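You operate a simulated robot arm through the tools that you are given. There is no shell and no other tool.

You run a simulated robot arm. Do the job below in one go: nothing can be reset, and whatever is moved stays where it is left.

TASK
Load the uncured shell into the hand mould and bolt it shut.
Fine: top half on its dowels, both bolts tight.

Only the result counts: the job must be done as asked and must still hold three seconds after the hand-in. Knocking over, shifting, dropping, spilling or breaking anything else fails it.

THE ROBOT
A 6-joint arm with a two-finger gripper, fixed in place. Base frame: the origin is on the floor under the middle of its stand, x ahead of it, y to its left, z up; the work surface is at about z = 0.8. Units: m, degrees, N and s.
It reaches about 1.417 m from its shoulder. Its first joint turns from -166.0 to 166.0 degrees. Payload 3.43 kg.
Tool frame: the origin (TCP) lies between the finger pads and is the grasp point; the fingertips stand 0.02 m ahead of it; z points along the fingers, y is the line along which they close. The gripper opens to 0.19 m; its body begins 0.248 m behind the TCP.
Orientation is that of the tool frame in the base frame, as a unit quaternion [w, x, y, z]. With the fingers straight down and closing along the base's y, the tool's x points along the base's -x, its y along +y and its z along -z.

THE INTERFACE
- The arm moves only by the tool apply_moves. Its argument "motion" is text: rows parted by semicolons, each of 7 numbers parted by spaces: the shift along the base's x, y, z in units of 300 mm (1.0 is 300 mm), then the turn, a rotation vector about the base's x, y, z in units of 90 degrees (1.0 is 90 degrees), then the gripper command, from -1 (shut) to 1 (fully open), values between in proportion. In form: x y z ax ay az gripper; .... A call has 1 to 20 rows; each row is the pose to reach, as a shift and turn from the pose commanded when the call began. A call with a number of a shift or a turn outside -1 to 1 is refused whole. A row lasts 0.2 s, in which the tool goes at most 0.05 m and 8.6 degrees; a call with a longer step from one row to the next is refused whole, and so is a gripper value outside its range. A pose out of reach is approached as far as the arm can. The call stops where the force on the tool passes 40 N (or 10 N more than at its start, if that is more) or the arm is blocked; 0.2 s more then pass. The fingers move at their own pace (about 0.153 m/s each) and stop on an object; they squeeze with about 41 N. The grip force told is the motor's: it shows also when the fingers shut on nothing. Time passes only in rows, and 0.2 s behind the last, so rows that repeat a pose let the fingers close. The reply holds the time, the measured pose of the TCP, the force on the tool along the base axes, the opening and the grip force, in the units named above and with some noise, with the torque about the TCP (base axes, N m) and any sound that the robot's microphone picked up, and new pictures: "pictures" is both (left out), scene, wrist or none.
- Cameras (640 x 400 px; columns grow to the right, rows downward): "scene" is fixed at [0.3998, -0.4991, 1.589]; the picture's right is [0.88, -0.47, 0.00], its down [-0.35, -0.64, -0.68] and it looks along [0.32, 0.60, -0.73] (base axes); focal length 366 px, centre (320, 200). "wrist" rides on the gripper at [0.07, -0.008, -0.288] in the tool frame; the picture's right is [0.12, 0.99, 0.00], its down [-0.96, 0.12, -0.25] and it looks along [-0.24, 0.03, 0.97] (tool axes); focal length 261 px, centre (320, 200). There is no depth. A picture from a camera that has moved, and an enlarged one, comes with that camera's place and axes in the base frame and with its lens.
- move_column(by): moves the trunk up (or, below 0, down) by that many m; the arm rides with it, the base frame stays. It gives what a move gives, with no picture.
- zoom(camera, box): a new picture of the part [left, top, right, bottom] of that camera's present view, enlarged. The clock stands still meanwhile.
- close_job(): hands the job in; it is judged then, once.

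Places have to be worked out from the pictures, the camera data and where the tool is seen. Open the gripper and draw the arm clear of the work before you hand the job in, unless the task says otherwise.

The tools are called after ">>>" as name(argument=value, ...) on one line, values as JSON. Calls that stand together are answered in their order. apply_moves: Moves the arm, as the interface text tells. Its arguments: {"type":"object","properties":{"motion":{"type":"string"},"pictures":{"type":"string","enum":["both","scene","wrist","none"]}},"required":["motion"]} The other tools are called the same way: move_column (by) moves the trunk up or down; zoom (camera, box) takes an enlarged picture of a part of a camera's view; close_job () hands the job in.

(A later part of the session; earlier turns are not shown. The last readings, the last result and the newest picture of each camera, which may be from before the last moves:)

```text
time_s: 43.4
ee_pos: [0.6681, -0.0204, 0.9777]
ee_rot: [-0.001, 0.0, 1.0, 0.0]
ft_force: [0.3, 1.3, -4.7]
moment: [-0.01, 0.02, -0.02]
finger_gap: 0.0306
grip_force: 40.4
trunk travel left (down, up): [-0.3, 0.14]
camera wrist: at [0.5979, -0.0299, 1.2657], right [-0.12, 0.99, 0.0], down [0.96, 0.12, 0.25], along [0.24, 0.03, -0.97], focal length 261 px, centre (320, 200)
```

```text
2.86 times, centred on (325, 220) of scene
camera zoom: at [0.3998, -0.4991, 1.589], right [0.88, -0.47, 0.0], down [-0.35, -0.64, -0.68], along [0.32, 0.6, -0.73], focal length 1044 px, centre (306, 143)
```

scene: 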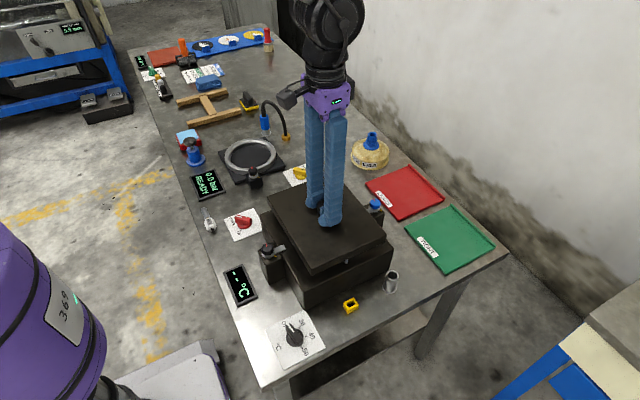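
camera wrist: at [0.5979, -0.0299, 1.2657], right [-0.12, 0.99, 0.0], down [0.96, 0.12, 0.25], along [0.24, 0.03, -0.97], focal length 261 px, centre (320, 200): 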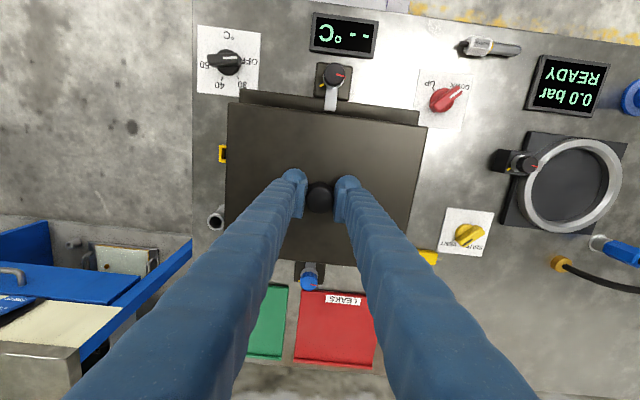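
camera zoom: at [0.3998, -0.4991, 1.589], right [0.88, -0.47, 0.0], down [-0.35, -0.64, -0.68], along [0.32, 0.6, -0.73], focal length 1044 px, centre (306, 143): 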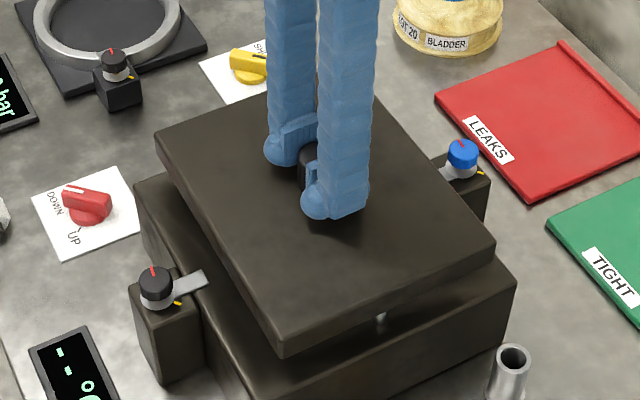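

Plate and mould look nearly aligned. I zoom on the front corners to refine y to sub-millimetre.

>>> zoom(camera="wrist", box=[215, 80, 265, 115])

>>> zoom(camera="wrist", box=[390, 95, 440, 130])

>>> zoom(camera="scene", box=[340, 225, 400, 275])

```text
11.43 times, centred on (240, 98) of wrist
camera zoom: at [0.5979, -0.0299, 1.2657], right [-0.12, 0.99, 0.0], down [0.96, 0.12, 0.25], along [0.24, 0.03, -0.97], focal length 2979 px, centre (1234, 1371)
```

zoom: 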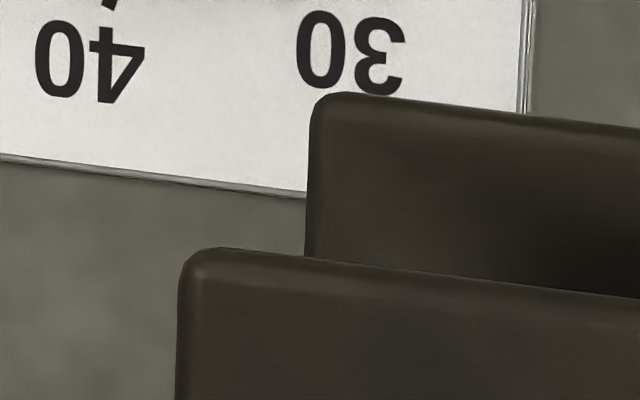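

```text
11.43 times, centred on (415, 112) of wrist
camera zoom: at [0.5979, -0.0299, 1.2657], right [-0.12, 0.99, 0.0], down [0.96, 0.12, 0.25], along [0.24, 0.03, -0.97], focal length 2979 px, centre (-766, 1200)
```

zoom: 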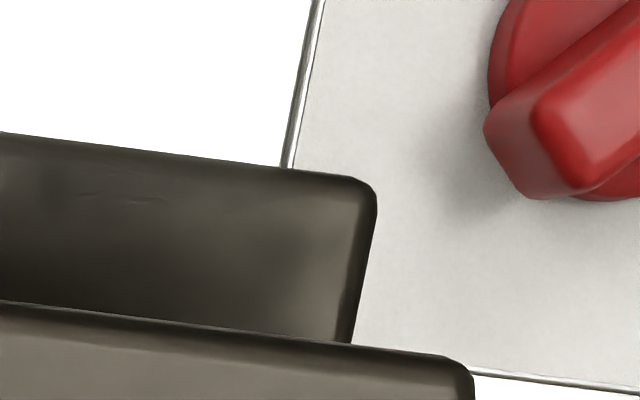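

```text
8.00 times, centred on (370, 250) of scene
camera zoom: at [0.3998, -0.4991, 1.589], right [0.88, -0.47, 0.0], down [-0.35, -0.64, -0.68], along [0.32, 0.6, -0.73], focal length 2924 px, centre (-80, -200)
```

zoom: 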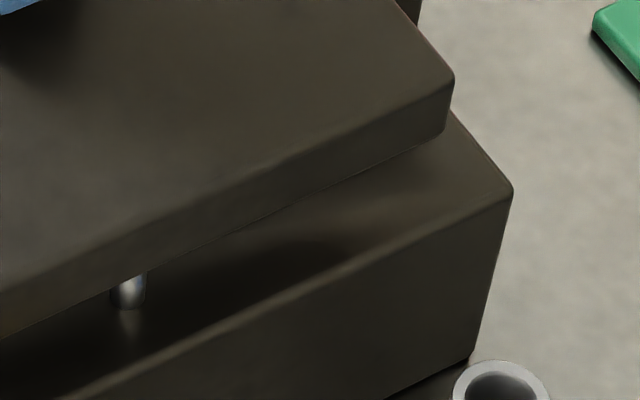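

Plate is ~1.3 mm low in y and ~0.7 mm low in x relative to the mould. I correct and lower in small steps, watching the force.

>>> apply_moves(motion="0.0025 0.0045 0 0 0 0 -1; 0.0025 0.0045 -0.015 0 0 0 -1; 0.0025 0.0045 -0.03 0 0 0 -1; 0.0025 0.0045 -0.03 0 0 0 -1; 0.0025 0.0045 -0.03 0 0 0 -1", pictures="wrist")

>>> zoom(camera="wrist", box=[215, 80, 265, 115])

>>> zoom(camera="wrist", box=[390, 95, 440, 130])

>>> zoom(camera="scene", box=[330, 220, 400, 275])

```text
time_s: 44.6
ee_pos: [0.6672, -0.0202, 0.9691]
ee_rot: [0.0, 0.0, 1.0, 0.0]
ft_force: [-0.2, 0.7, -4.6]
moment: [-0.02, 0.04, 0.02]
finger_gap: 0.0308
grip_force: 41.4
trunk travel left (down, up): [-0.3, 0.14]
camera wrist: at [0.5979, -0.029, 1.257], right [-0.12, 0.99, 0.0], down [0.96, 0.12, 0.25], along [0.24, 0.03, -0.97], focal length 261 px, centre (320, 200)
```

wrist: 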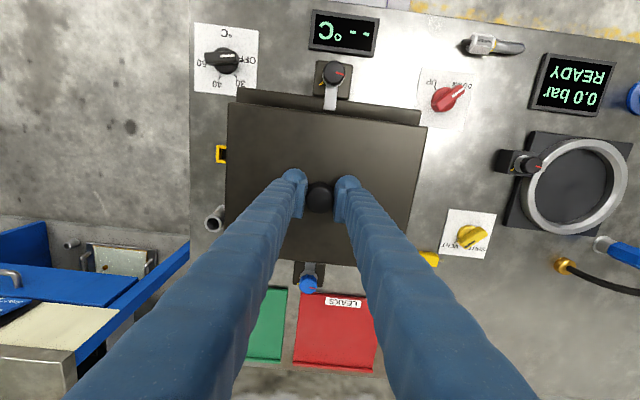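

```text
11.43 times, centred on (240, 98) of wrist
camera zoom: at [0.5979, -0.029, 1.257], right [-0.12, 0.99, 0.0], down [0.96, 0.12, 0.25], along [0.24, 0.03, -0.97], focal length 2979 px, centre (1234, 1371)
```

zoom: 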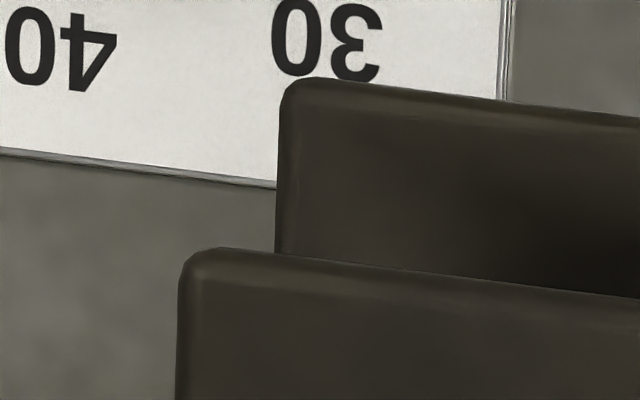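

```text
11.43 times, centred on (415, 112) of wrist
camera zoom: at [0.5979, -0.029, 1.257], right [-0.12, 0.99, 0.0], down [0.96, 0.12, 0.25], along [0.24, 0.03, -0.97], focal length 2979 px, centre (-766, 1200)
```

zoom: 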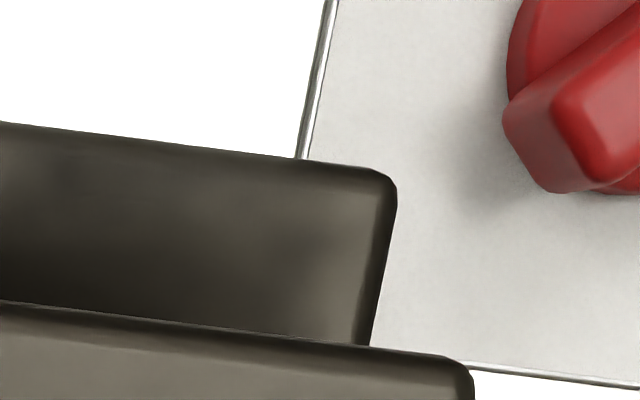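

```text
7.27 times, centred on (365, 248) of scene
camera zoom: at [0.3998, -0.4991, 1.589], right [0.88, -0.47, 0.0], down [-0.35, -0.64, -0.68], along [0.32, 0.6, -0.73], focal length 2658 px, centre (-7, -146)
```

zoom: 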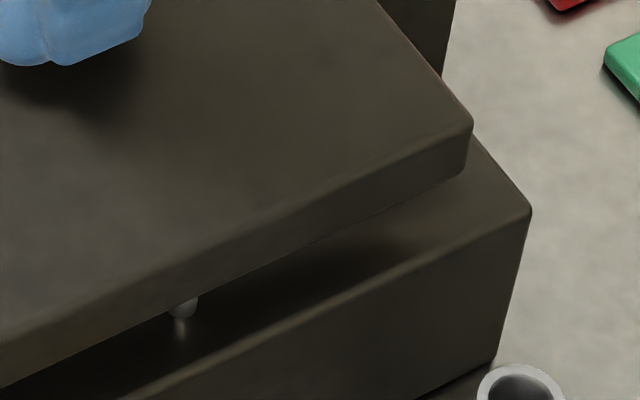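

Alignment now within ~0.5 mm. I lower onto the dowels in small steps.

>>> apply_moves(motion="0.001 0.001 -0.008 0 0 0 -1; 0.001 0.001 -0.016 0 0 0 -1; 0.001 0.001 -0.024 0 0 0 -1; 0.001 0.001 -0.032 0 0 0 -1; 0.001 0.001 -0.032 0 0 0 -1", pictures="none")

```text
time_s: 45.8
ee_pos: [0.6668, -0.0202, 0.9591]
ee_rot: [-0.001, 0.0, 1.0, 0.0]
ft_force: [-1.0, 0.0, -4.1]
moment: [0.07, -0.01, -0.04]
finger_gap: 0.0306
grip_force: 40.7
trunk travel left (down, up): [-0.3, 0.14]
```

>>> zoom(camera="scene", box=[330, 220, 400, 275])

>>> zoom(camera="scene", box=[250, 190, 400, 300])

```text
7.27 times, centred on (365, 248) of scene
camera zoom: at [0.3998, -0.4991, 1.589], right [0.88, -0.47, 0.0], down [-0.35, -0.64, -0.68], along [0.32, 0.6, -0.73], focal length 2658 px, centre (-7, -146)
```

zoom: 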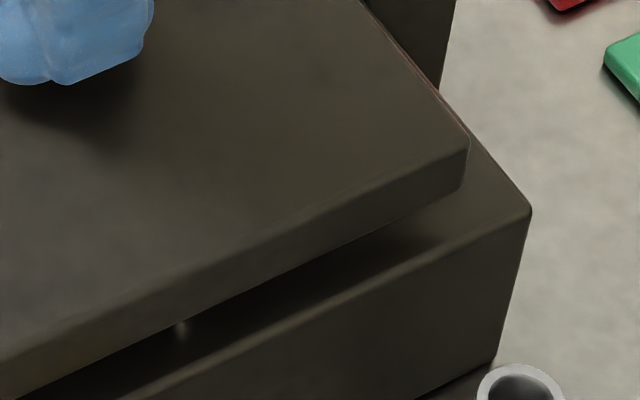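

```text
3.64 times, centred on (325, 245) of scene
camera zoom: at [0.3998, -0.4991, 1.589], right [0.88, -0.47, 0.0], down [-0.35, -0.64, -0.68], along [0.32, 0.6, -0.73], focal length 1329 px, centre (302, 36)
```

zoom: 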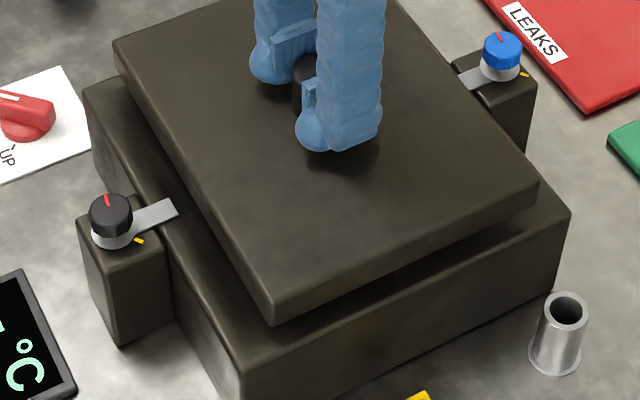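

>>> apply_moves(motion="0 0 -0.007 0 0 0 -1; 0 0 -0.014 0 0 0 -1; 0 0 -0.014 0 0 0 -1", pictures="none")

```text
time_s: 46.6
ee_pos: [0.6676, -0.0199, 0.9547]
ee_rot: [-0.001, -0.001, 1.0, 0.0]
ft_force: [0.2, 0.1, -5.7]
moment: [0.01, 0.02, 0.02]
finger_gap: 0.0306
grip_force: 40.7
trunk travel left (down, up): [-0.3, 0.14]
```

>>> apply_moves(motion="0 0 -0.007 0 0 0 -1; 0 0 -0.014 0 0 0 -1; 0 0 -0.014 0 0 0 -1", pictures="none")

```text
time_s: 47.4
ee_pos: [0.6693, -0.0201, 0.9501]
ee_rot: [-0.001, 0.0, 1.0, 0.0]
ft_force: [0.5, -0.4, -4.7]
moment: [-0.01, 0.03, -0.02]
finger_gap: 0.0306
grip_force: 41.5
trunk travel left (down, up): [-0.3, 0.14]
```

No contact yet; I keep going in small steps.

>>> apply_moves(motion="0 0 -0.007 0 0 0 -1; 0 0 -0.014 0 0 0 -1; 0 0 -0.014 0 0 0 -1", pictures="none")

>>> zoom(camera="scene", box=[250, 190, 400, 300])

>>> zoom(camera="scene", box=[330, 220, 400, 275])

```text
time_s: 48.2
ee_pos: [0.6676, -0.0204, 0.9465]
ee_rot: [-0.001, 0.0, 1.0, 0.0]
ft_force: [-0.4, 0.2, -4.7]
moment: [0.03, -0.01, -0.02]
finger_gap: 0.0308
grip_force: 41.0
trunk travel left (down, up): [-0.3, 0.14]
```

```text
3.64 times, centred on (325, 245) of scene
camera zoom: at [0.3998, -0.4991, 1.589], right [0.88, -0.47, 0.0], down [-0.35, -0.64, -0.68], along [0.32, 0.6, -0.73], focal length 1329 px, centre (302, 36)
```

zoom: 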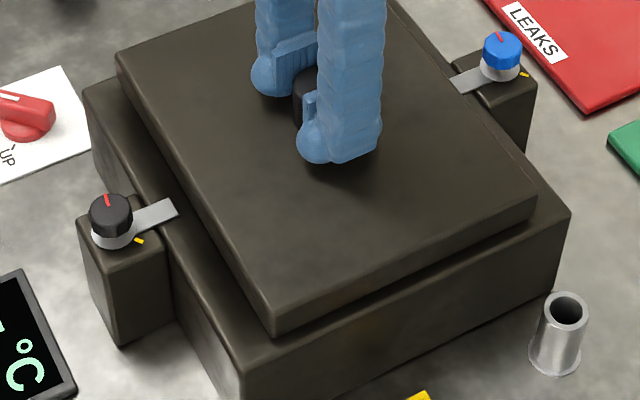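

```text
7.27 times, centred on (365, 248) of scene
camera zoom: at [0.3998, -0.4991, 1.589], right [0.88, -0.47, 0.0], down [-0.35, -0.64, -0.68], along [0.32, 0.6, -0.73], focal length 2658 px, centre (-7, -146)
```

zoom: 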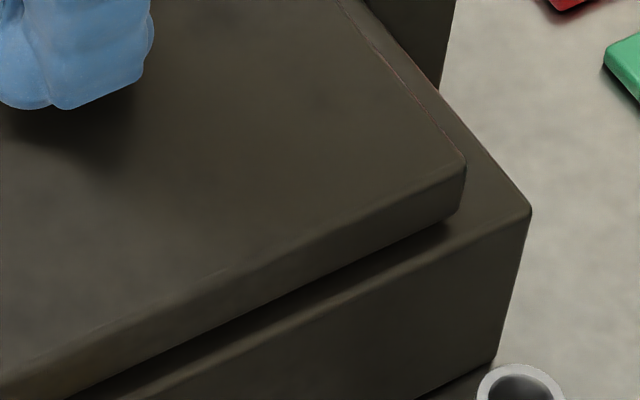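

The dowels have entered their holes (no lateral force). I continue down until it seats.

>>> apply_moves(motion="0 0 -0.006 0 0 0 -1; 0 0 -0.012 0 0 0 -1; 0 0 -0.012 0 0 0 -1", pictures="none")

>>> apply_moves(motion="0 0 -0.006 0 0 0 -1; 0 0 -0.012 0 0 0 -1; 0 0 -0.012 0 0 0 -1", pictures="none")

>>> zoom(camera="scene", box=[330, 220, 400, 275])

```text
time_s: 49.0
ee_pos: [0.6679, -0.0201, 0.9452]
ee_rot: [0.0, 0.0, 1.0, 0.0]
ft_force: [-0.8, -3.8, 5.8]
moment: [-0.03, 0.2, 0.0]
finger_gap: 0.0305
grip_force: 40.7
trunk travel left (down, up): [-0.3, 0.14]
```

```text
time_s: 49.8
ee_pos: [0.6685, -0.0193, 0.9413]
ee_rot: [0.001, 0.0, 1.0, 0.0]
ft_force: [-0.6, -0.2, 38.4]
moment: [-0.04, -0.02, 0.02]
finger_gap: 0.0305
grip_force: 41.0
trunk travel left (down, up): [-0.3, 0.14]
```

```text
7.27 times, centred on (365, 248) of scene
camera zoom: at [0.3998, -0.4991, 1.589], right [0.88, -0.47, 0.0], down [-0.35, -0.64, -0.68], along [0.32, 0.6, -0.73], focal length 2658 px, centre (-7, -146)
```

zoom: 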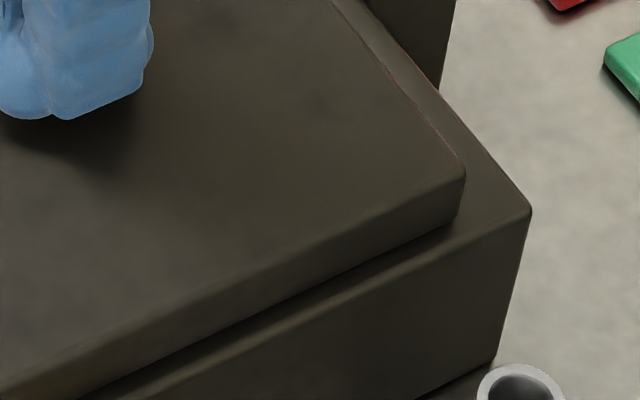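

Firm contact (38 N). I relieve the push and inspect whether the plate is flush on the mould.

>>> apply_moves(motion="0 0 0.007 0 0 0 -1; 0 0 0.01 0 0 0 -1; 0 0 0.01 0 0 0 -1", pictures="both")

>>> zoom(camera="scene", box=[305, 230, 405, 290])

>>> zoom(camera="scene", box=[355, 220, 395, 255])

>>> zoom(camera="scene", box=[255, 195, 335, 285])

```text
time_s: 50.6
ee_pos: [0.6688, -0.0203, 0.9427]
ee_rot: [-0.001, 0.0, 1.0, 0.0]
ft_force: [5.4, 5.5, 3.6]
moment: [0.04, -0.49, -0.03]
finger_gap: 0.0306
grip_force: 41.0
trunk travel left (down, up): [-0.3, 0.14]
camera wrist: at [0.5993, -0.029, 1.2297], right [-0.12, 0.99, 0.0], down [0.96, 0.12, 0.25], along [0.24, 0.03, -0.97], focal length 261 px, centre (320, 200)
```

scene: 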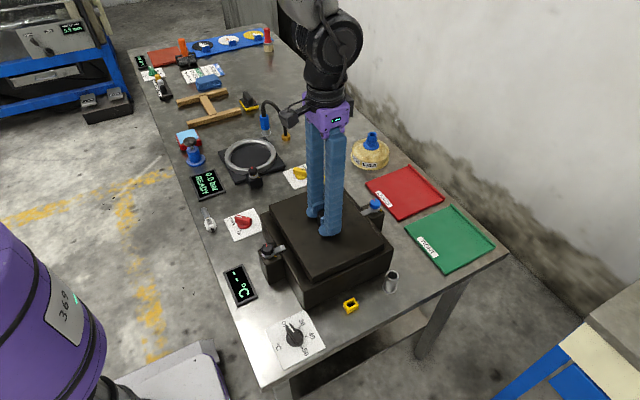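
wrist: 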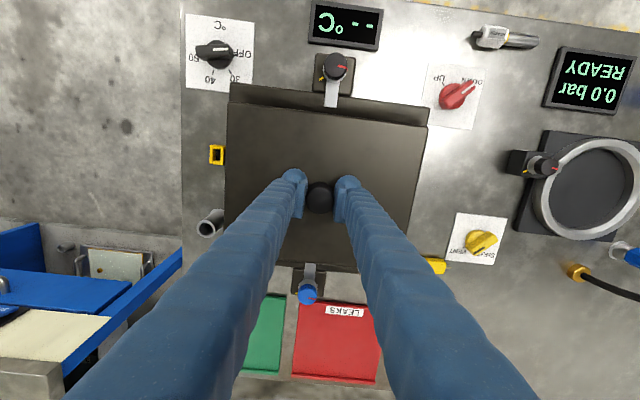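

```text
6.40 times, centred on (355, 260) of scene
camera zoom: at [0.3998, -0.4991, 1.589], right [0.88, -0.47, 0.0], down [-0.35, -0.64, -0.68], along [0.32, 0.6, -0.73], focal length 2340 px, centre (96, -184)
```

zoom: 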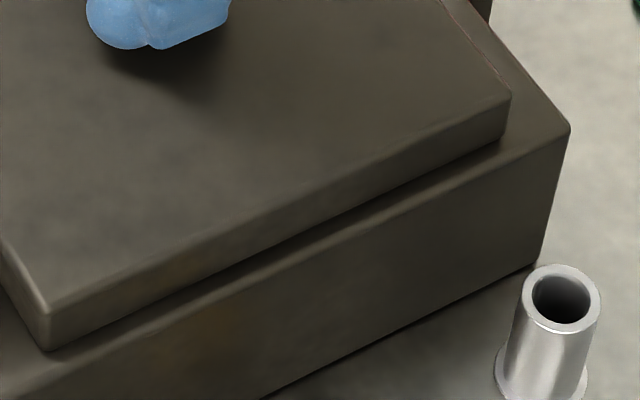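

```text
11.43 times, centred on (375, 238) of scene
camera zoom: at [0.3998, -0.4991, 1.589], right [0.88, -0.47, 0.0], down [-0.35, -0.64, -0.68], along [0.32, 0.6, -0.73], focal length 4178 px, centre (-309, -229)
```

zoom: 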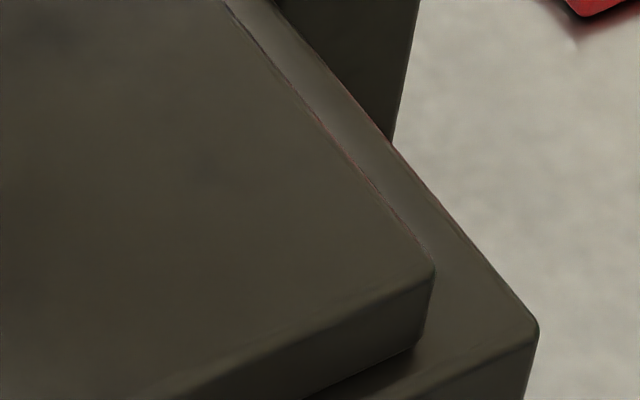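

```text
4.44 times, centred on (295, 240) of scene
camera zoom: at [0.3998, -0.4991, 1.589], right [0.88, -0.47, 0.0], down [-0.35, -0.64, -0.68], along [0.32, 0.6, -0.73], focal length 1625 px, centre (431, 22)
```

zoom: 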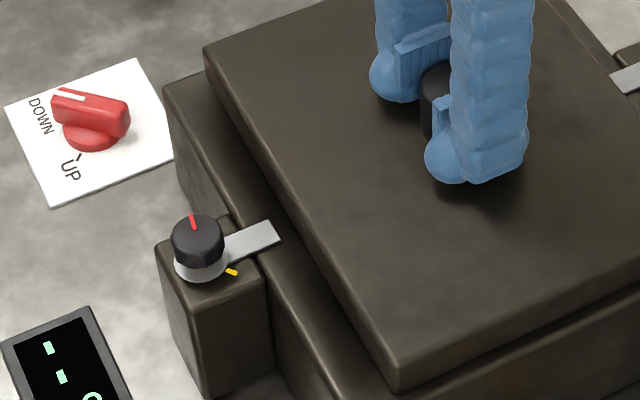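

The plate appears flush with dowels engaged (lateral stiffness present). I release the knob and rise.

>>> apply_moves(motion="0 0 0 0 0 0 -0.5; 0 0 0 0 0 0 -0.3; 0 0 0 0 0 0 -0.3; 0 0 0 0 0 0 -0.3", pictures="none")

>>> apply_moves(motion="0 0 0.04 0 0 0 -0.3; 0 0 0.12 0 0 0 -0.3; 0 0 0.24 0 0 0 -0.3; 0 0 0.38 0 0 0 -0.3; 0 0 0.5 0 0 0 -0.3; 0 0 0.5 0 0 0 -0.3", pictures="both")

>>> zoom(camera="scene", box=[245, 170, 405, 310])

>>> zoom(camera="wrist", box=[210, 60, 430, 280])

```text
time_s: 51.6
ee_pos: [0.669, -0.0214, 0.9425]
ee_rot: [-0.001, 0.0, 1.0, -0.001]
ft_force: [0.5, -1.3, -1.0]
moment: [0.02, -0.02, 0.02]
finger_gap: 0.0663
grip_force: 0.0
trunk travel left (down, up): [-0.3, 0.14]
```

```text
time_s: 53.0
ee_pos: [0.6684, -0.0182, 1.0918]
ee_rot: [0.0, 0.0, 1.0, 0.0]
ft_force: [0.4, 0.8, -0.2]
moment: [0.01, 0.05, -0.03]
finger_gap: 0.0668
grip_force: 0.1
trunk travel left (down, up): [-0.3, 0.14]
camera wrist: at [0.5993, -0.0273, 1.3794], right [-0.12, 0.99, 0.0], down [0.96, 0.12, 0.25], along [0.24, 0.03, -0.97], focal length 261 px, centre (320, 200)
```

scene: 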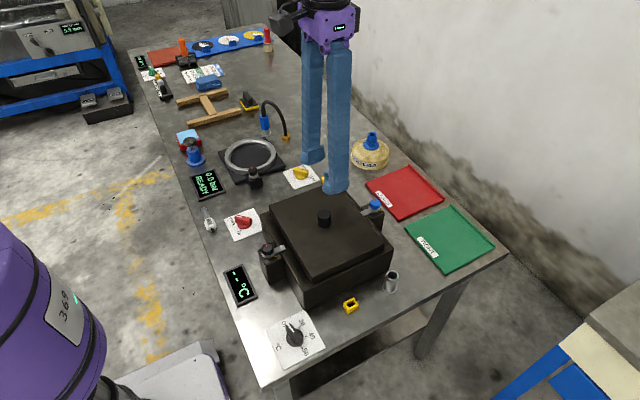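
wrist: 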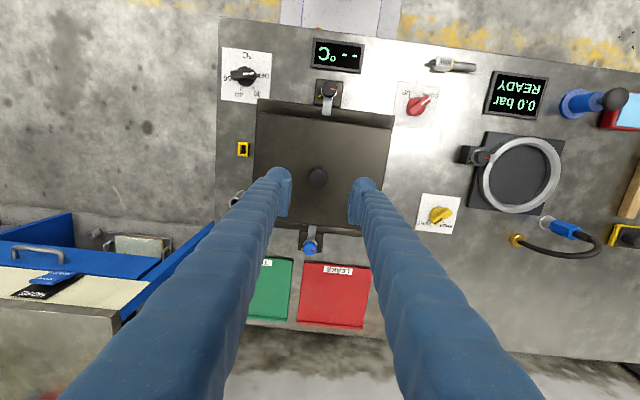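

```text
2.86 times, centred on (325, 240) of scene
camera zoom: at [0.3998, -0.4991, 1.589], right [0.88, -0.47, 0.0], down [-0.35, -0.64, -0.68], along [0.32, 0.6, -0.73], focal length 1044 px, centre (306, 86)
```

zoom: 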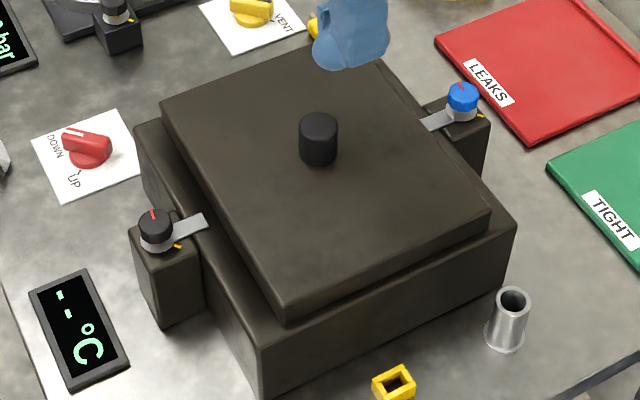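

```text
1.82 times, centred on (320, 170) of wrist
camera zoom: at [0.5993, -0.0273, 1.3794], right [-0.12, 0.99, 0.0], down [0.96, 0.12, 0.25], along [0.24, 0.03, -0.97], focal length 474 px, centre (320, 254)
```

zoom: 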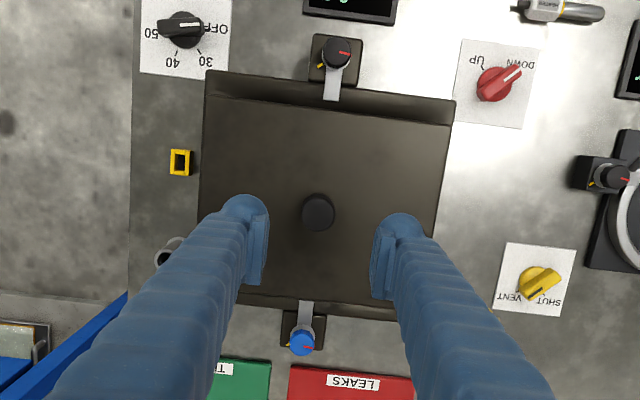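

The top half is on. Now the bolts: front knob at about (0.525, −0.02). I move above it to look at it closely before gripping.

>>> apply_moves(motion="-0.12 0 0 0 0 0 -0.4; -0.26 0 0 0 0 0 -0.4; -0.4 0 0 0 0 0 -0.4; -0.478 0 -0.05 0 0 0 -0.4; -0.478 0 -0.16 0 0 0 -0.4; -0.478 0 -0.28 0 0 0 -0.4; -0.478 0 -0.3 0 0 0 -0.4; -0.478 0 -0.3 0 0 0 -0.4", pictures="both")

>>> zoom(camera="wrist", box=[270, 130, 370, 230])

>>> zoom(camera="scene", box=[245, 190, 315, 280])

```text
time_s: 54.8
ee_pos: [0.5251, -0.0208, 1.0034]
ee_rot: [0.0, 0.0, 1.0, 0.0]
ft_force: [0.1, -0.4, -0.7]
moment: [-0.02, 0.02, 0.0]
finger_gap: 0.0571
grip_force: 0.0
trunk travel left (down, up): [-0.3, 0.14]
camera wrist: at [0.4545, -0.0295, 1.2911], right [-0.12, 0.99, 0.0], down [0.96, 0.12, 0.25], along [0.24, 0.03, -0.97], focal length 261 px, centre (320, 200)
```

scene: 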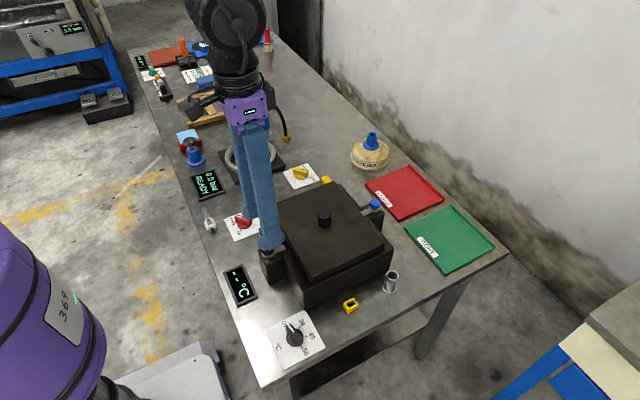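
wrist: 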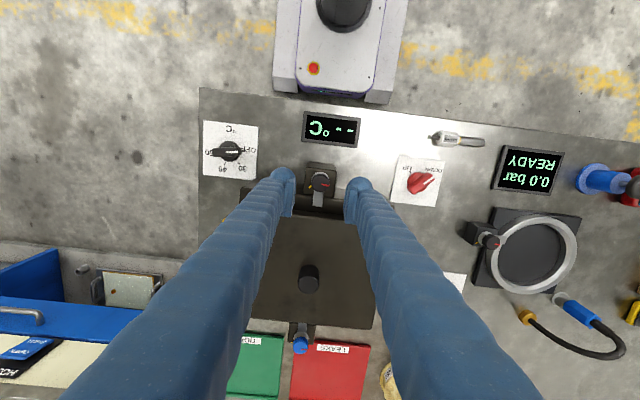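

```text
4.00 times, centred on (320, 180) of wrist
camera zoom: at [0.4545, -0.0295, 1.2911], right [-0.12, 0.99, 0.0], down [0.96, 0.12, 0.25], along [0.24, 0.03, -0.97], focal length 1043 px, centre (320, 280)
```

zoom: 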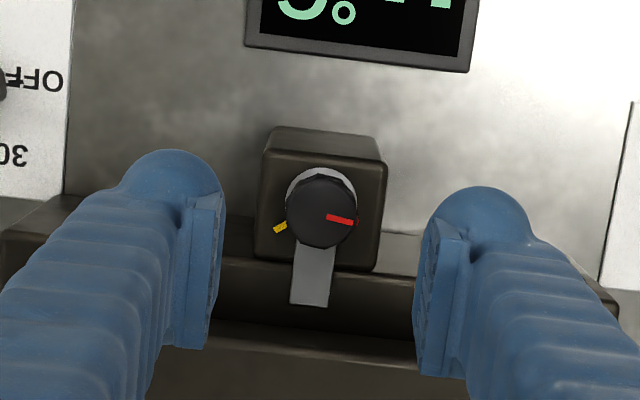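

```text
4.44 times, centred on (280, 235) of scene
camera zoom: at [0.3998, -0.4991, 1.589], right [0.88, -0.47, 0.0], down [-0.35, -0.64, -0.68], along [0.32, 0.6, -0.73], focal length 1625 px, centre (498, 44)
```

zoom: 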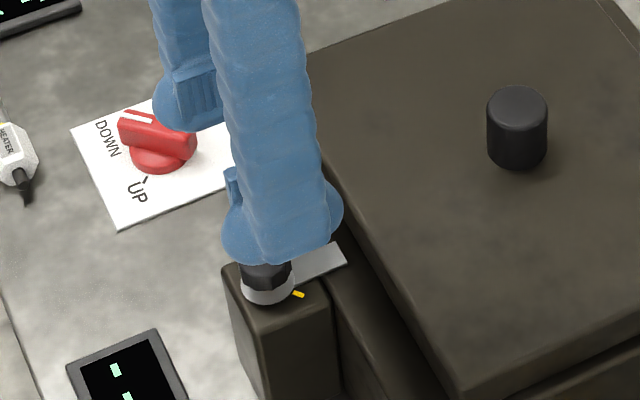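

Knob centre is at about (0.522, −0.018) in the commanded frame, red mark pointing +y and yellow mark ≈135° clockwise from it. I pre-rotate the gripper +45° above the knob, so a clockwise stroke stays clear of the plate.

>>> apply_moves(motion="-0.009 0.004 0 0 0 0.09 -0.4; -0.009 0.004 0 0 0 0.18 -0.4; -0.009 0.004 0 0 0 0.27 -0.4; -0.009 0.004 -0.03 0 0 0.36 -0.4; -0.009 0.004 -0.06 0 0 0.45 -0.4; -0.009 0.004 -0.09 0 0 0.5 -0.4; -0.009 0.004 -0.09 0 0 0.5 -0.4", pictures="both")

>>> zoom(camera="wrist", box=[270, 130, 370, 230])

>>> zoom(camera="scene", box=[245, 190, 315, 280])

```text
time_s: 56.4
ee_pos: [0.521, -0.0177, 0.9763]
ee_rot: [0.0, -0.384, 0.923, 0.0]
ft_force: [0.3, 0.5, 0.5]
moment: [-0.02, 0.02, 0.01]
finger_gap: 0.0572
grip_force: 0.1
trunk travel left (down, up): [-0.3, 0.14]
camera wrist: at [0.478, -0.0742, 1.2636], right [-0.79, 0.62, 0.0], down [0.6, 0.76, 0.25], along [0.15, 0.19, -0.97], focal length 261 px, centre (320, 200)
```

scene: 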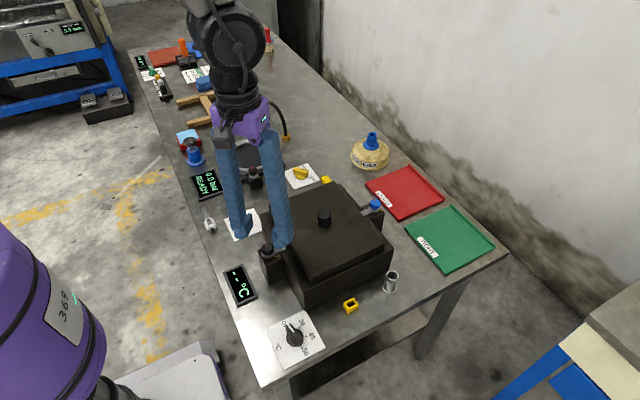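
wrist: 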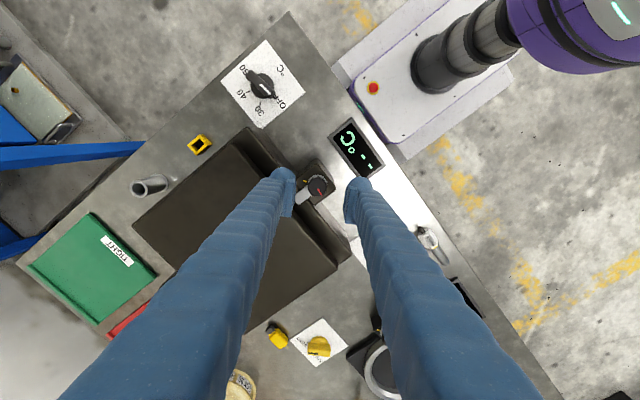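

```text
4.00 times, centred on (320, 180) of wrist
camera zoom: at [0.478, -0.0742, 1.2636], right [-0.79, 0.62, 0.0], down [0.6, 0.76, 0.25], along [0.15, 0.19, -0.97], focal length 1043 px, centre (320, 280)
```

zoom: 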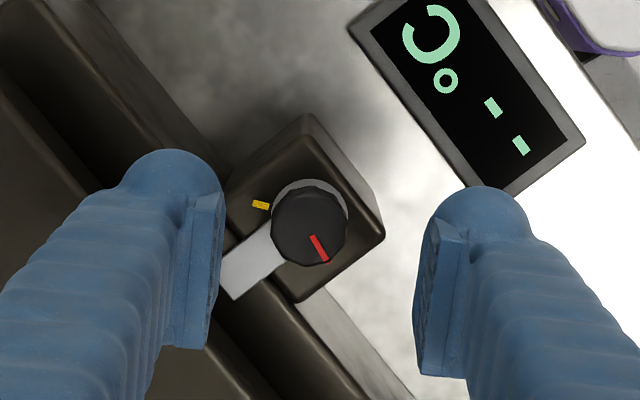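

```text
4.44 times, centred on (280, 235) of scene
camera zoom: at [0.3998, -0.4991, 1.589], right [0.88, -0.47, 0.0], down [-0.35, -0.64, -0.68], along [0.32, 0.6, -0.73], focal length 1625 px, centre (498, 44)
```

zoom: 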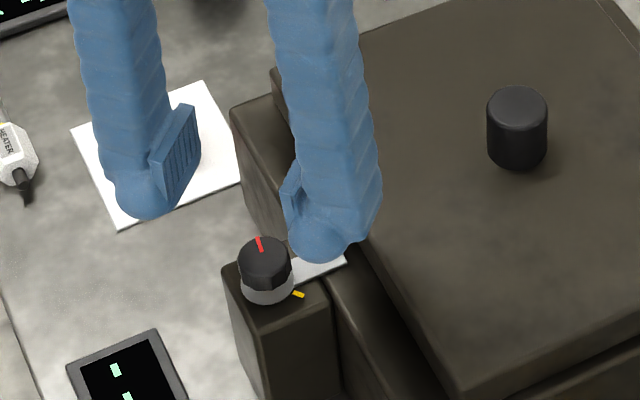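

I centre on the knob estimate (0.5235, −0.019), narrow the gap slightly and descend so tips are around z≈0.90, just above the clamp arm.

>>> apply_moves(motion="0.004 -0.0043 0 0 0 0 -0.5; 0.004 -0.0043 -0.05 0 0 0 -0.5; 0.004 -0.0043 -0.1 0 0 0 -0.5; 0.004 -0.0043 -0.15 0 0 0 -0.5; 0.004 -0.0043 -0.175 0 0 0 -0.5; 0.004 -0.0043 -0.175 0 0 0 -0.5", pictures="both")

>>> zoom(camera="wrist", box=[280, 150, 360, 230])

>>> zoom(camera="scene", box=[245, 200, 315, 280])

```text
time_s: 57.8
ee_pos: [0.5235, -0.02, 0.923]
ee_rot: [0.0, -0.383, 0.924, -0.001]
ft_force: [0.6, 0.0, 0.3]
moment: [-0.01, -0.01, -0.01]
finger_gap: 0.0476
grip_force: 0.2
trunk travel left (down, up): [-0.3, 0.14]
camera wrist: at [0.4801, -0.0761, 1.2117], right [-0.79, 0.62, 0.0], down [0.6, 0.76, 0.25], along [0.15, 0.19, -0.97], focal length 261 px, centre (320, 200)
```

scene: 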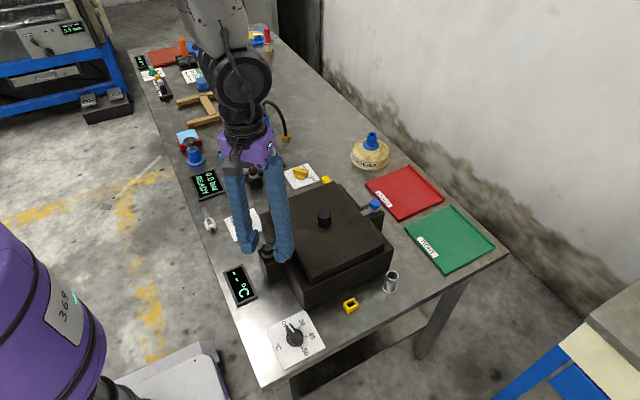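
wrist: 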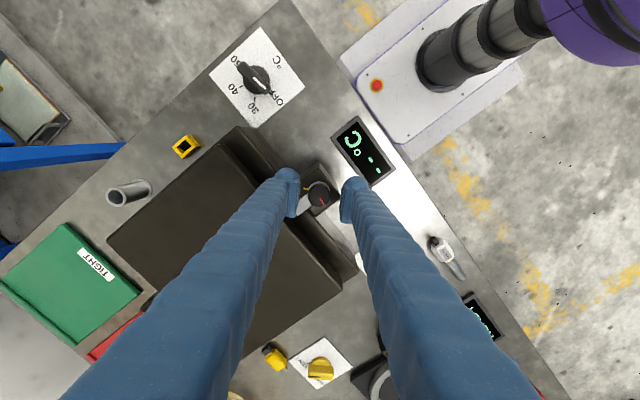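

```text
5.00 times, centred on (320, 190) of wrist
camera zoom: at [0.4801, -0.0761, 1.2117], right [-0.79, 0.62, 0.0], down [0.6, 0.76, 0.25], along [0.15, 0.19, -0.97], focal length 1303 px, centre (320, 250)
```

zoom: 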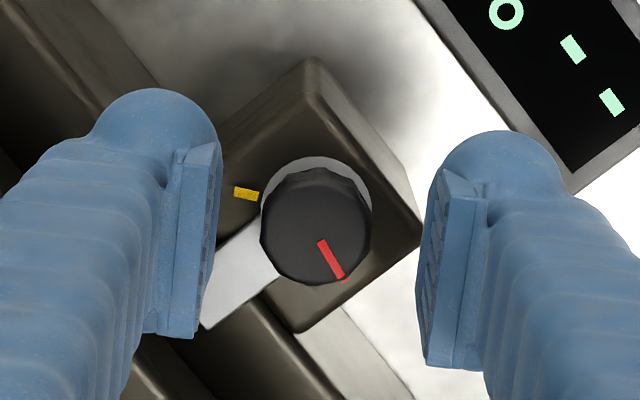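

```text
5.00 times, centred on (280, 240) of scene
camera zoom: at [0.3998, -0.4991, 1.589], right [0.88, -0.47, 0.0], down [-0.35, -0.64, -0.68], along [0.32, 0.6, -0.73], focal length 1828 px, centre (520, 0)
```

zoom: 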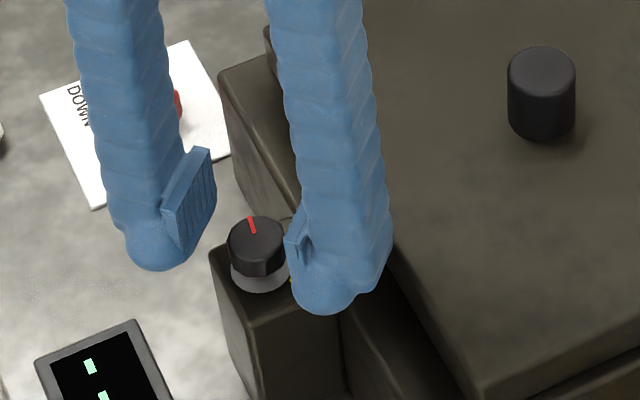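

Knob is nearly centred (≈1.5 mm). I fine-adjust, drop 1.5 mm, and close on the knob.

>>> apply_moves(motion="-0.001 -0.004 -0.005 0 0 0 -0.5; -0.001 -0.004 -0.005 0 0 0 -0.8; -0.001 -0.004 -0.005 0 0 0 -1; -0.001 -0.004 -0.005 0 0 0 -1; -0.001 -0.004 -0.005 0 0 0 -1", pictures="wrist")

>>> zoom(camera="wrist", box=[280, 150, 360, 230])

>>> zoom(camera="scene", box=[245, 200, 315, 280])

```text
time_s: 58.5
ee_pos: [0.5229, -0.0201, 0.9306]
ee_rot: [0.006, -0.383, 0.924, -0.004]
ft_force: [-9.2, 8.0, 112.7]
moment: [0.65, 0.7, -0.01]
finger_gap: 0.0059
grip_force: 34.0
trunk travel left (down, up): [-0.3, 0.14]
stopped in row 3: the force on the tool passed its limit at 69 N (the readings are from after the stop); the commanded pose is now the measured one
camera wrist: at [0.4761, -0.0767, 1.2186], right [-0.79, 0.62, -0.01], down [0.59, 0.76, 0.26], along [0.17, 0.19, -0.97], focal length 261 px, centre (320, 200)
```

wrist: 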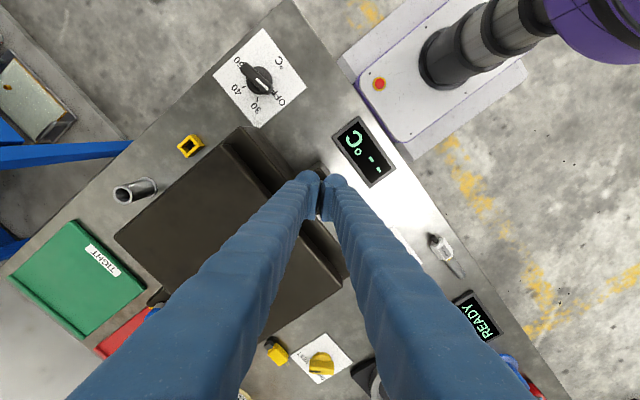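

```text
5.00 times, centred on (320, 190) of wrist
camera zoom: at [0.4761, -0.0767, 1.2186], right [-0.79, 0.62, -0.01], down [0.59, 0.76, 0.26], along [0.17, 0.19, -0.97], focal length 1303 px, centre (320, 250)
```

zoom: 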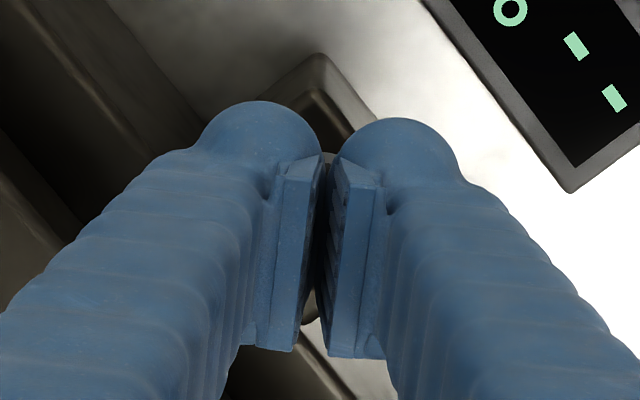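

```text
5.00 times, centred on (280, 240) of scene
camera zoom: at [0.3998, -0.4991, 1.589], right [0.88, -0.47, 0.0], down [-0.35, -0.64, -0.68], along [0.32, 0.6, -0.73], focal length 1828 px, centre (520, 0)
```

zoom: 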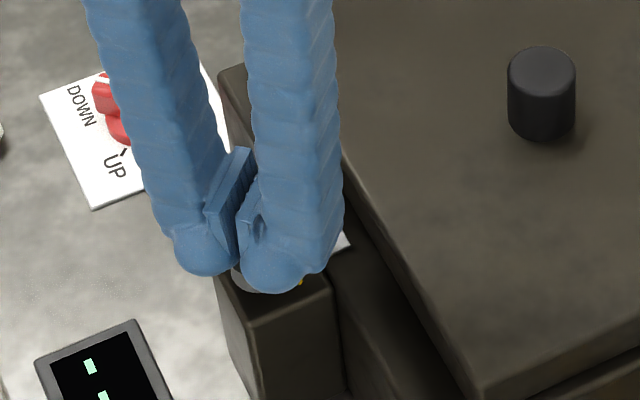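

The fingers slipped over the knob's top because engagement was too shallow, and it's now pushing on the knob. I immediately open and back off upward.

>>> apply_moves(motion="0 0 0.01 0 0 0 -0.7; 0 0 0.03 0 0 0 -0.5; 0 0 0.08 0 0 0 -0.5; 0 0 0.15 0 0 0 -0.5; 0 0 0.15 0 0 0 -0.5", pictures="both")

>>> zoom(camera="wrist", box=[270, 130, 370, 230])

>>> zoom(camera="scene", box=[245, 190, 315, 280])

>>> zoom(camera="scene", box=[245, 170, 405, 310])

```text
time_s: 59.7
ee_pos: [0.5257, -0.022, 0.9684]
ee_rot: [0.001, -0.383, 0.924, -0.001]
ft_force: [0.4, -0.2, -0.3]
moment: [-0.04, 0.03, 0.0]
finger_gap: 0.0473
grip_force: 0.0
trunk travel left (down, up): [-0.3, 0.14]
camera wrist: at [0.4806, -0.0773, 1.2556], right [-0.79, 0.62, 0.0], down [0.6, 0.76, 0.25], along [0.16, 0.19, -0.97], focal length 261 px, centre (320, 200)
```

scene: 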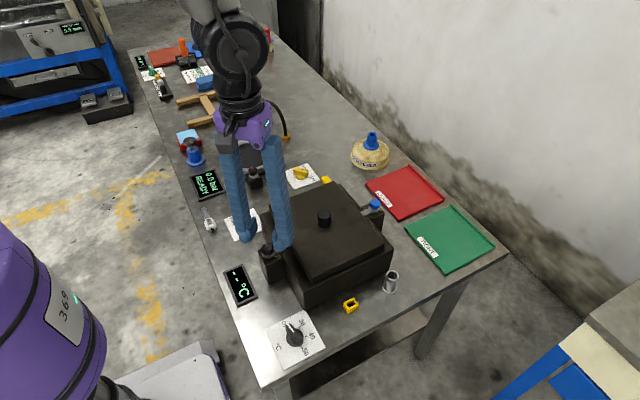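
wrist: 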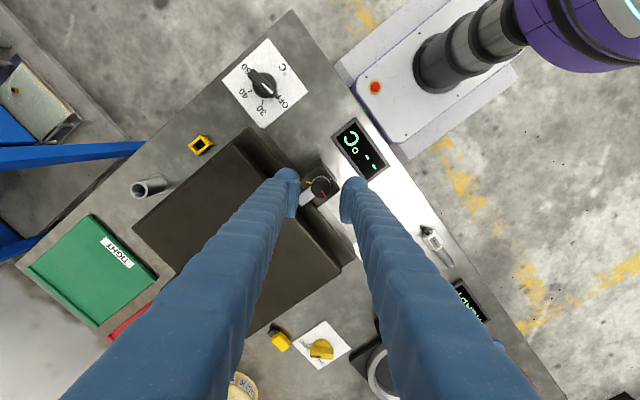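

```text
4.00 times, centred on (320, 180) of wrist
camera zoom: at [0.4806, -0.0773, 1.2556], right [-0.79, 0.62, 0.0], down [0.6, 0.76, 0.25], along [0.16, 0.19, -0.97], focal length 1043 px, centre (320, 280)
```

zoom: 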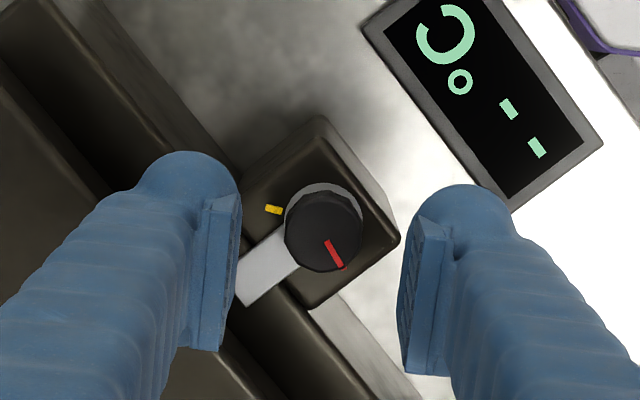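

```text
4.44 times, centred on (280, 235) of scene
camera zoom: at [0.3998, -0.4991, 1.589], right [0.88, -0.47, 0.0], down [-0.35, -0.64, -0.68], along [0.32, 0.6, -0.73], focal length 1625 px, centre (498, 44)
```

zoom: 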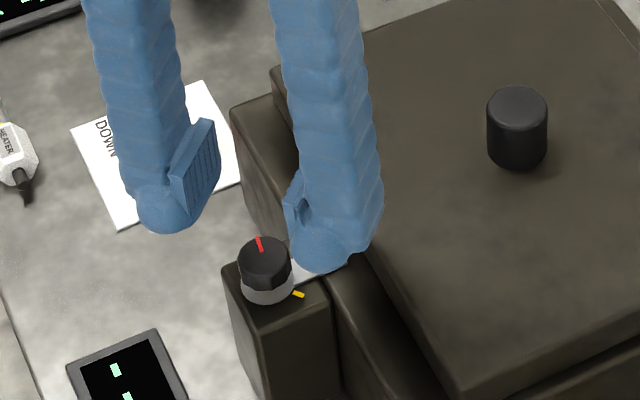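

```text
2.86 times, centred on (325, 240) of scene
camera zoom: at [0.3998, -0.4991, 1.589], right [0.88, -0.47, 0.0], down [-0.35, -0.64, -0.68], along [0.32, 0.6, -0.73], focal length 1044 px, centre (306, 86)
```

zoom: 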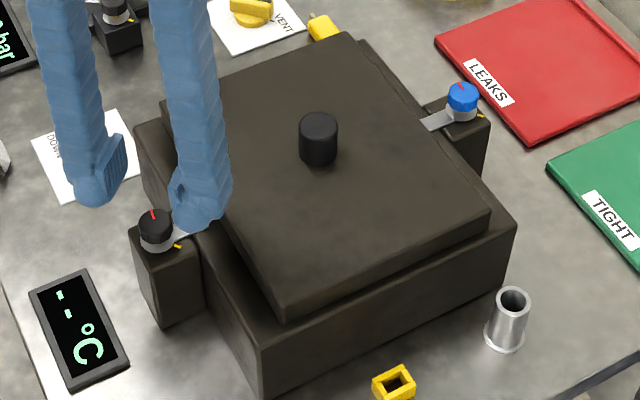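

Nothing else moved, and the contact told me the knob's top is really at z≈0.911, lower than I estimated. I take a couple of still readings to pin down the true pose after the stop.

>>> apply_moves(motion="0 0 0 0 0 0 -0.5", pictures="none")

>>> apply_moves(motion="0 0 0 0 0 0 -0.5", pictures="none")

>>> apply_moves(motion="0 0 0 0 0 0 -0.5", pictures="none")

>>> zoom(camera="wrist", box=[300, 165, 345, 205])

>>> zoom(camera="scene", box=[250, 230, 300, 270])

```text
time_s: 60.1
ee_pos: [0.5247, -0.0214, 0.9679]
ee_rot: [0.001, -0.382, 0.924, 0.0]
ft_force: [0.0, 0.4, -0.1]
moment: [-0.02, 0.03, -0.01]
finger_gap: 0.0475
grip_force: 0.1
trunk travel left (down, up): [-0.3, 0.14]
```

```text
time_s: 60.5
ee_pos: [0.5231, -0.0206, 0.9693]
ee_rot: [0.001, -0.382, 0.924, -0.001]
ft_force: [0.0, -0.6, 0.2]
moment: [-0.02, 0.0, 0.02]
finger_gap: 0.0475
grip_force: 0.0
trunk travel left (down, up): [-0.3, 0.14]
```

```text
time_s: 60.9
ee_pos: [0.5251, -0.0209, 0.9684]
ee_rot: [0.001, -0.383, 0.924, -0.001]
ft_force: [-0.2, -0.3, 0.5]
moment: [0.0, 0.0, 0.01]
finger_gap: 0.0475
grip_force: 0.1
trunk travel left (down, up): [-0.3, 0.14]
```

```text
10.00 times, centred on (322, 185) of wrist
camera zoom: at [0.4803, -0.0775, 1.2559], right [-0.79, 0.62, 0.0], down [0.6, 0.76, 0.25], along [0.16, 0.19, -0.97], focal length 2606 px, centre (295, 350)
```

zoom: 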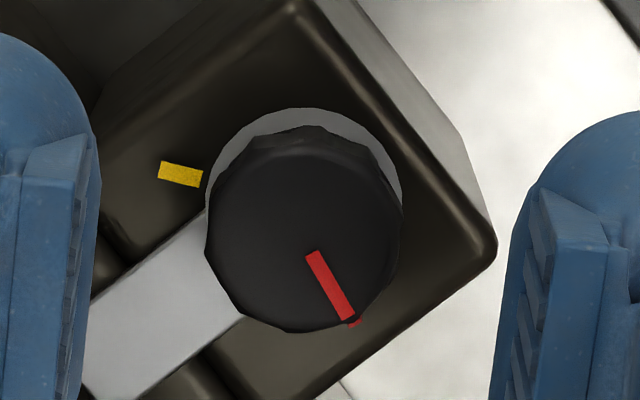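

```text
10.00 times, centred on (275, 250) of scene
camera zoom: at [0.3998, -0.4991, 1.589], right [0.88, -0.47, 0.0], down [-0.35, -0.64, -0.68], along [0.32, 0.6, -0.73], focal length 3655 px, centre (770, -300)
```

zoom: 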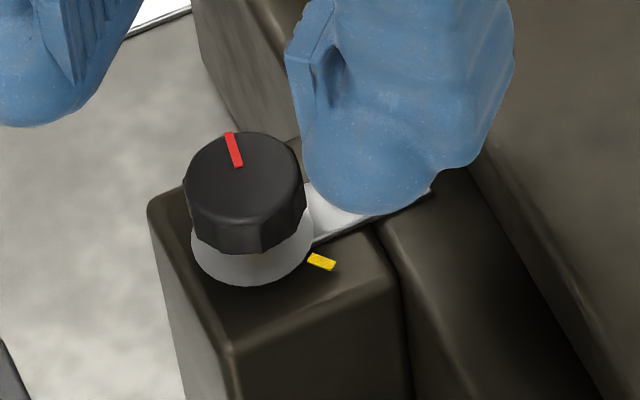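

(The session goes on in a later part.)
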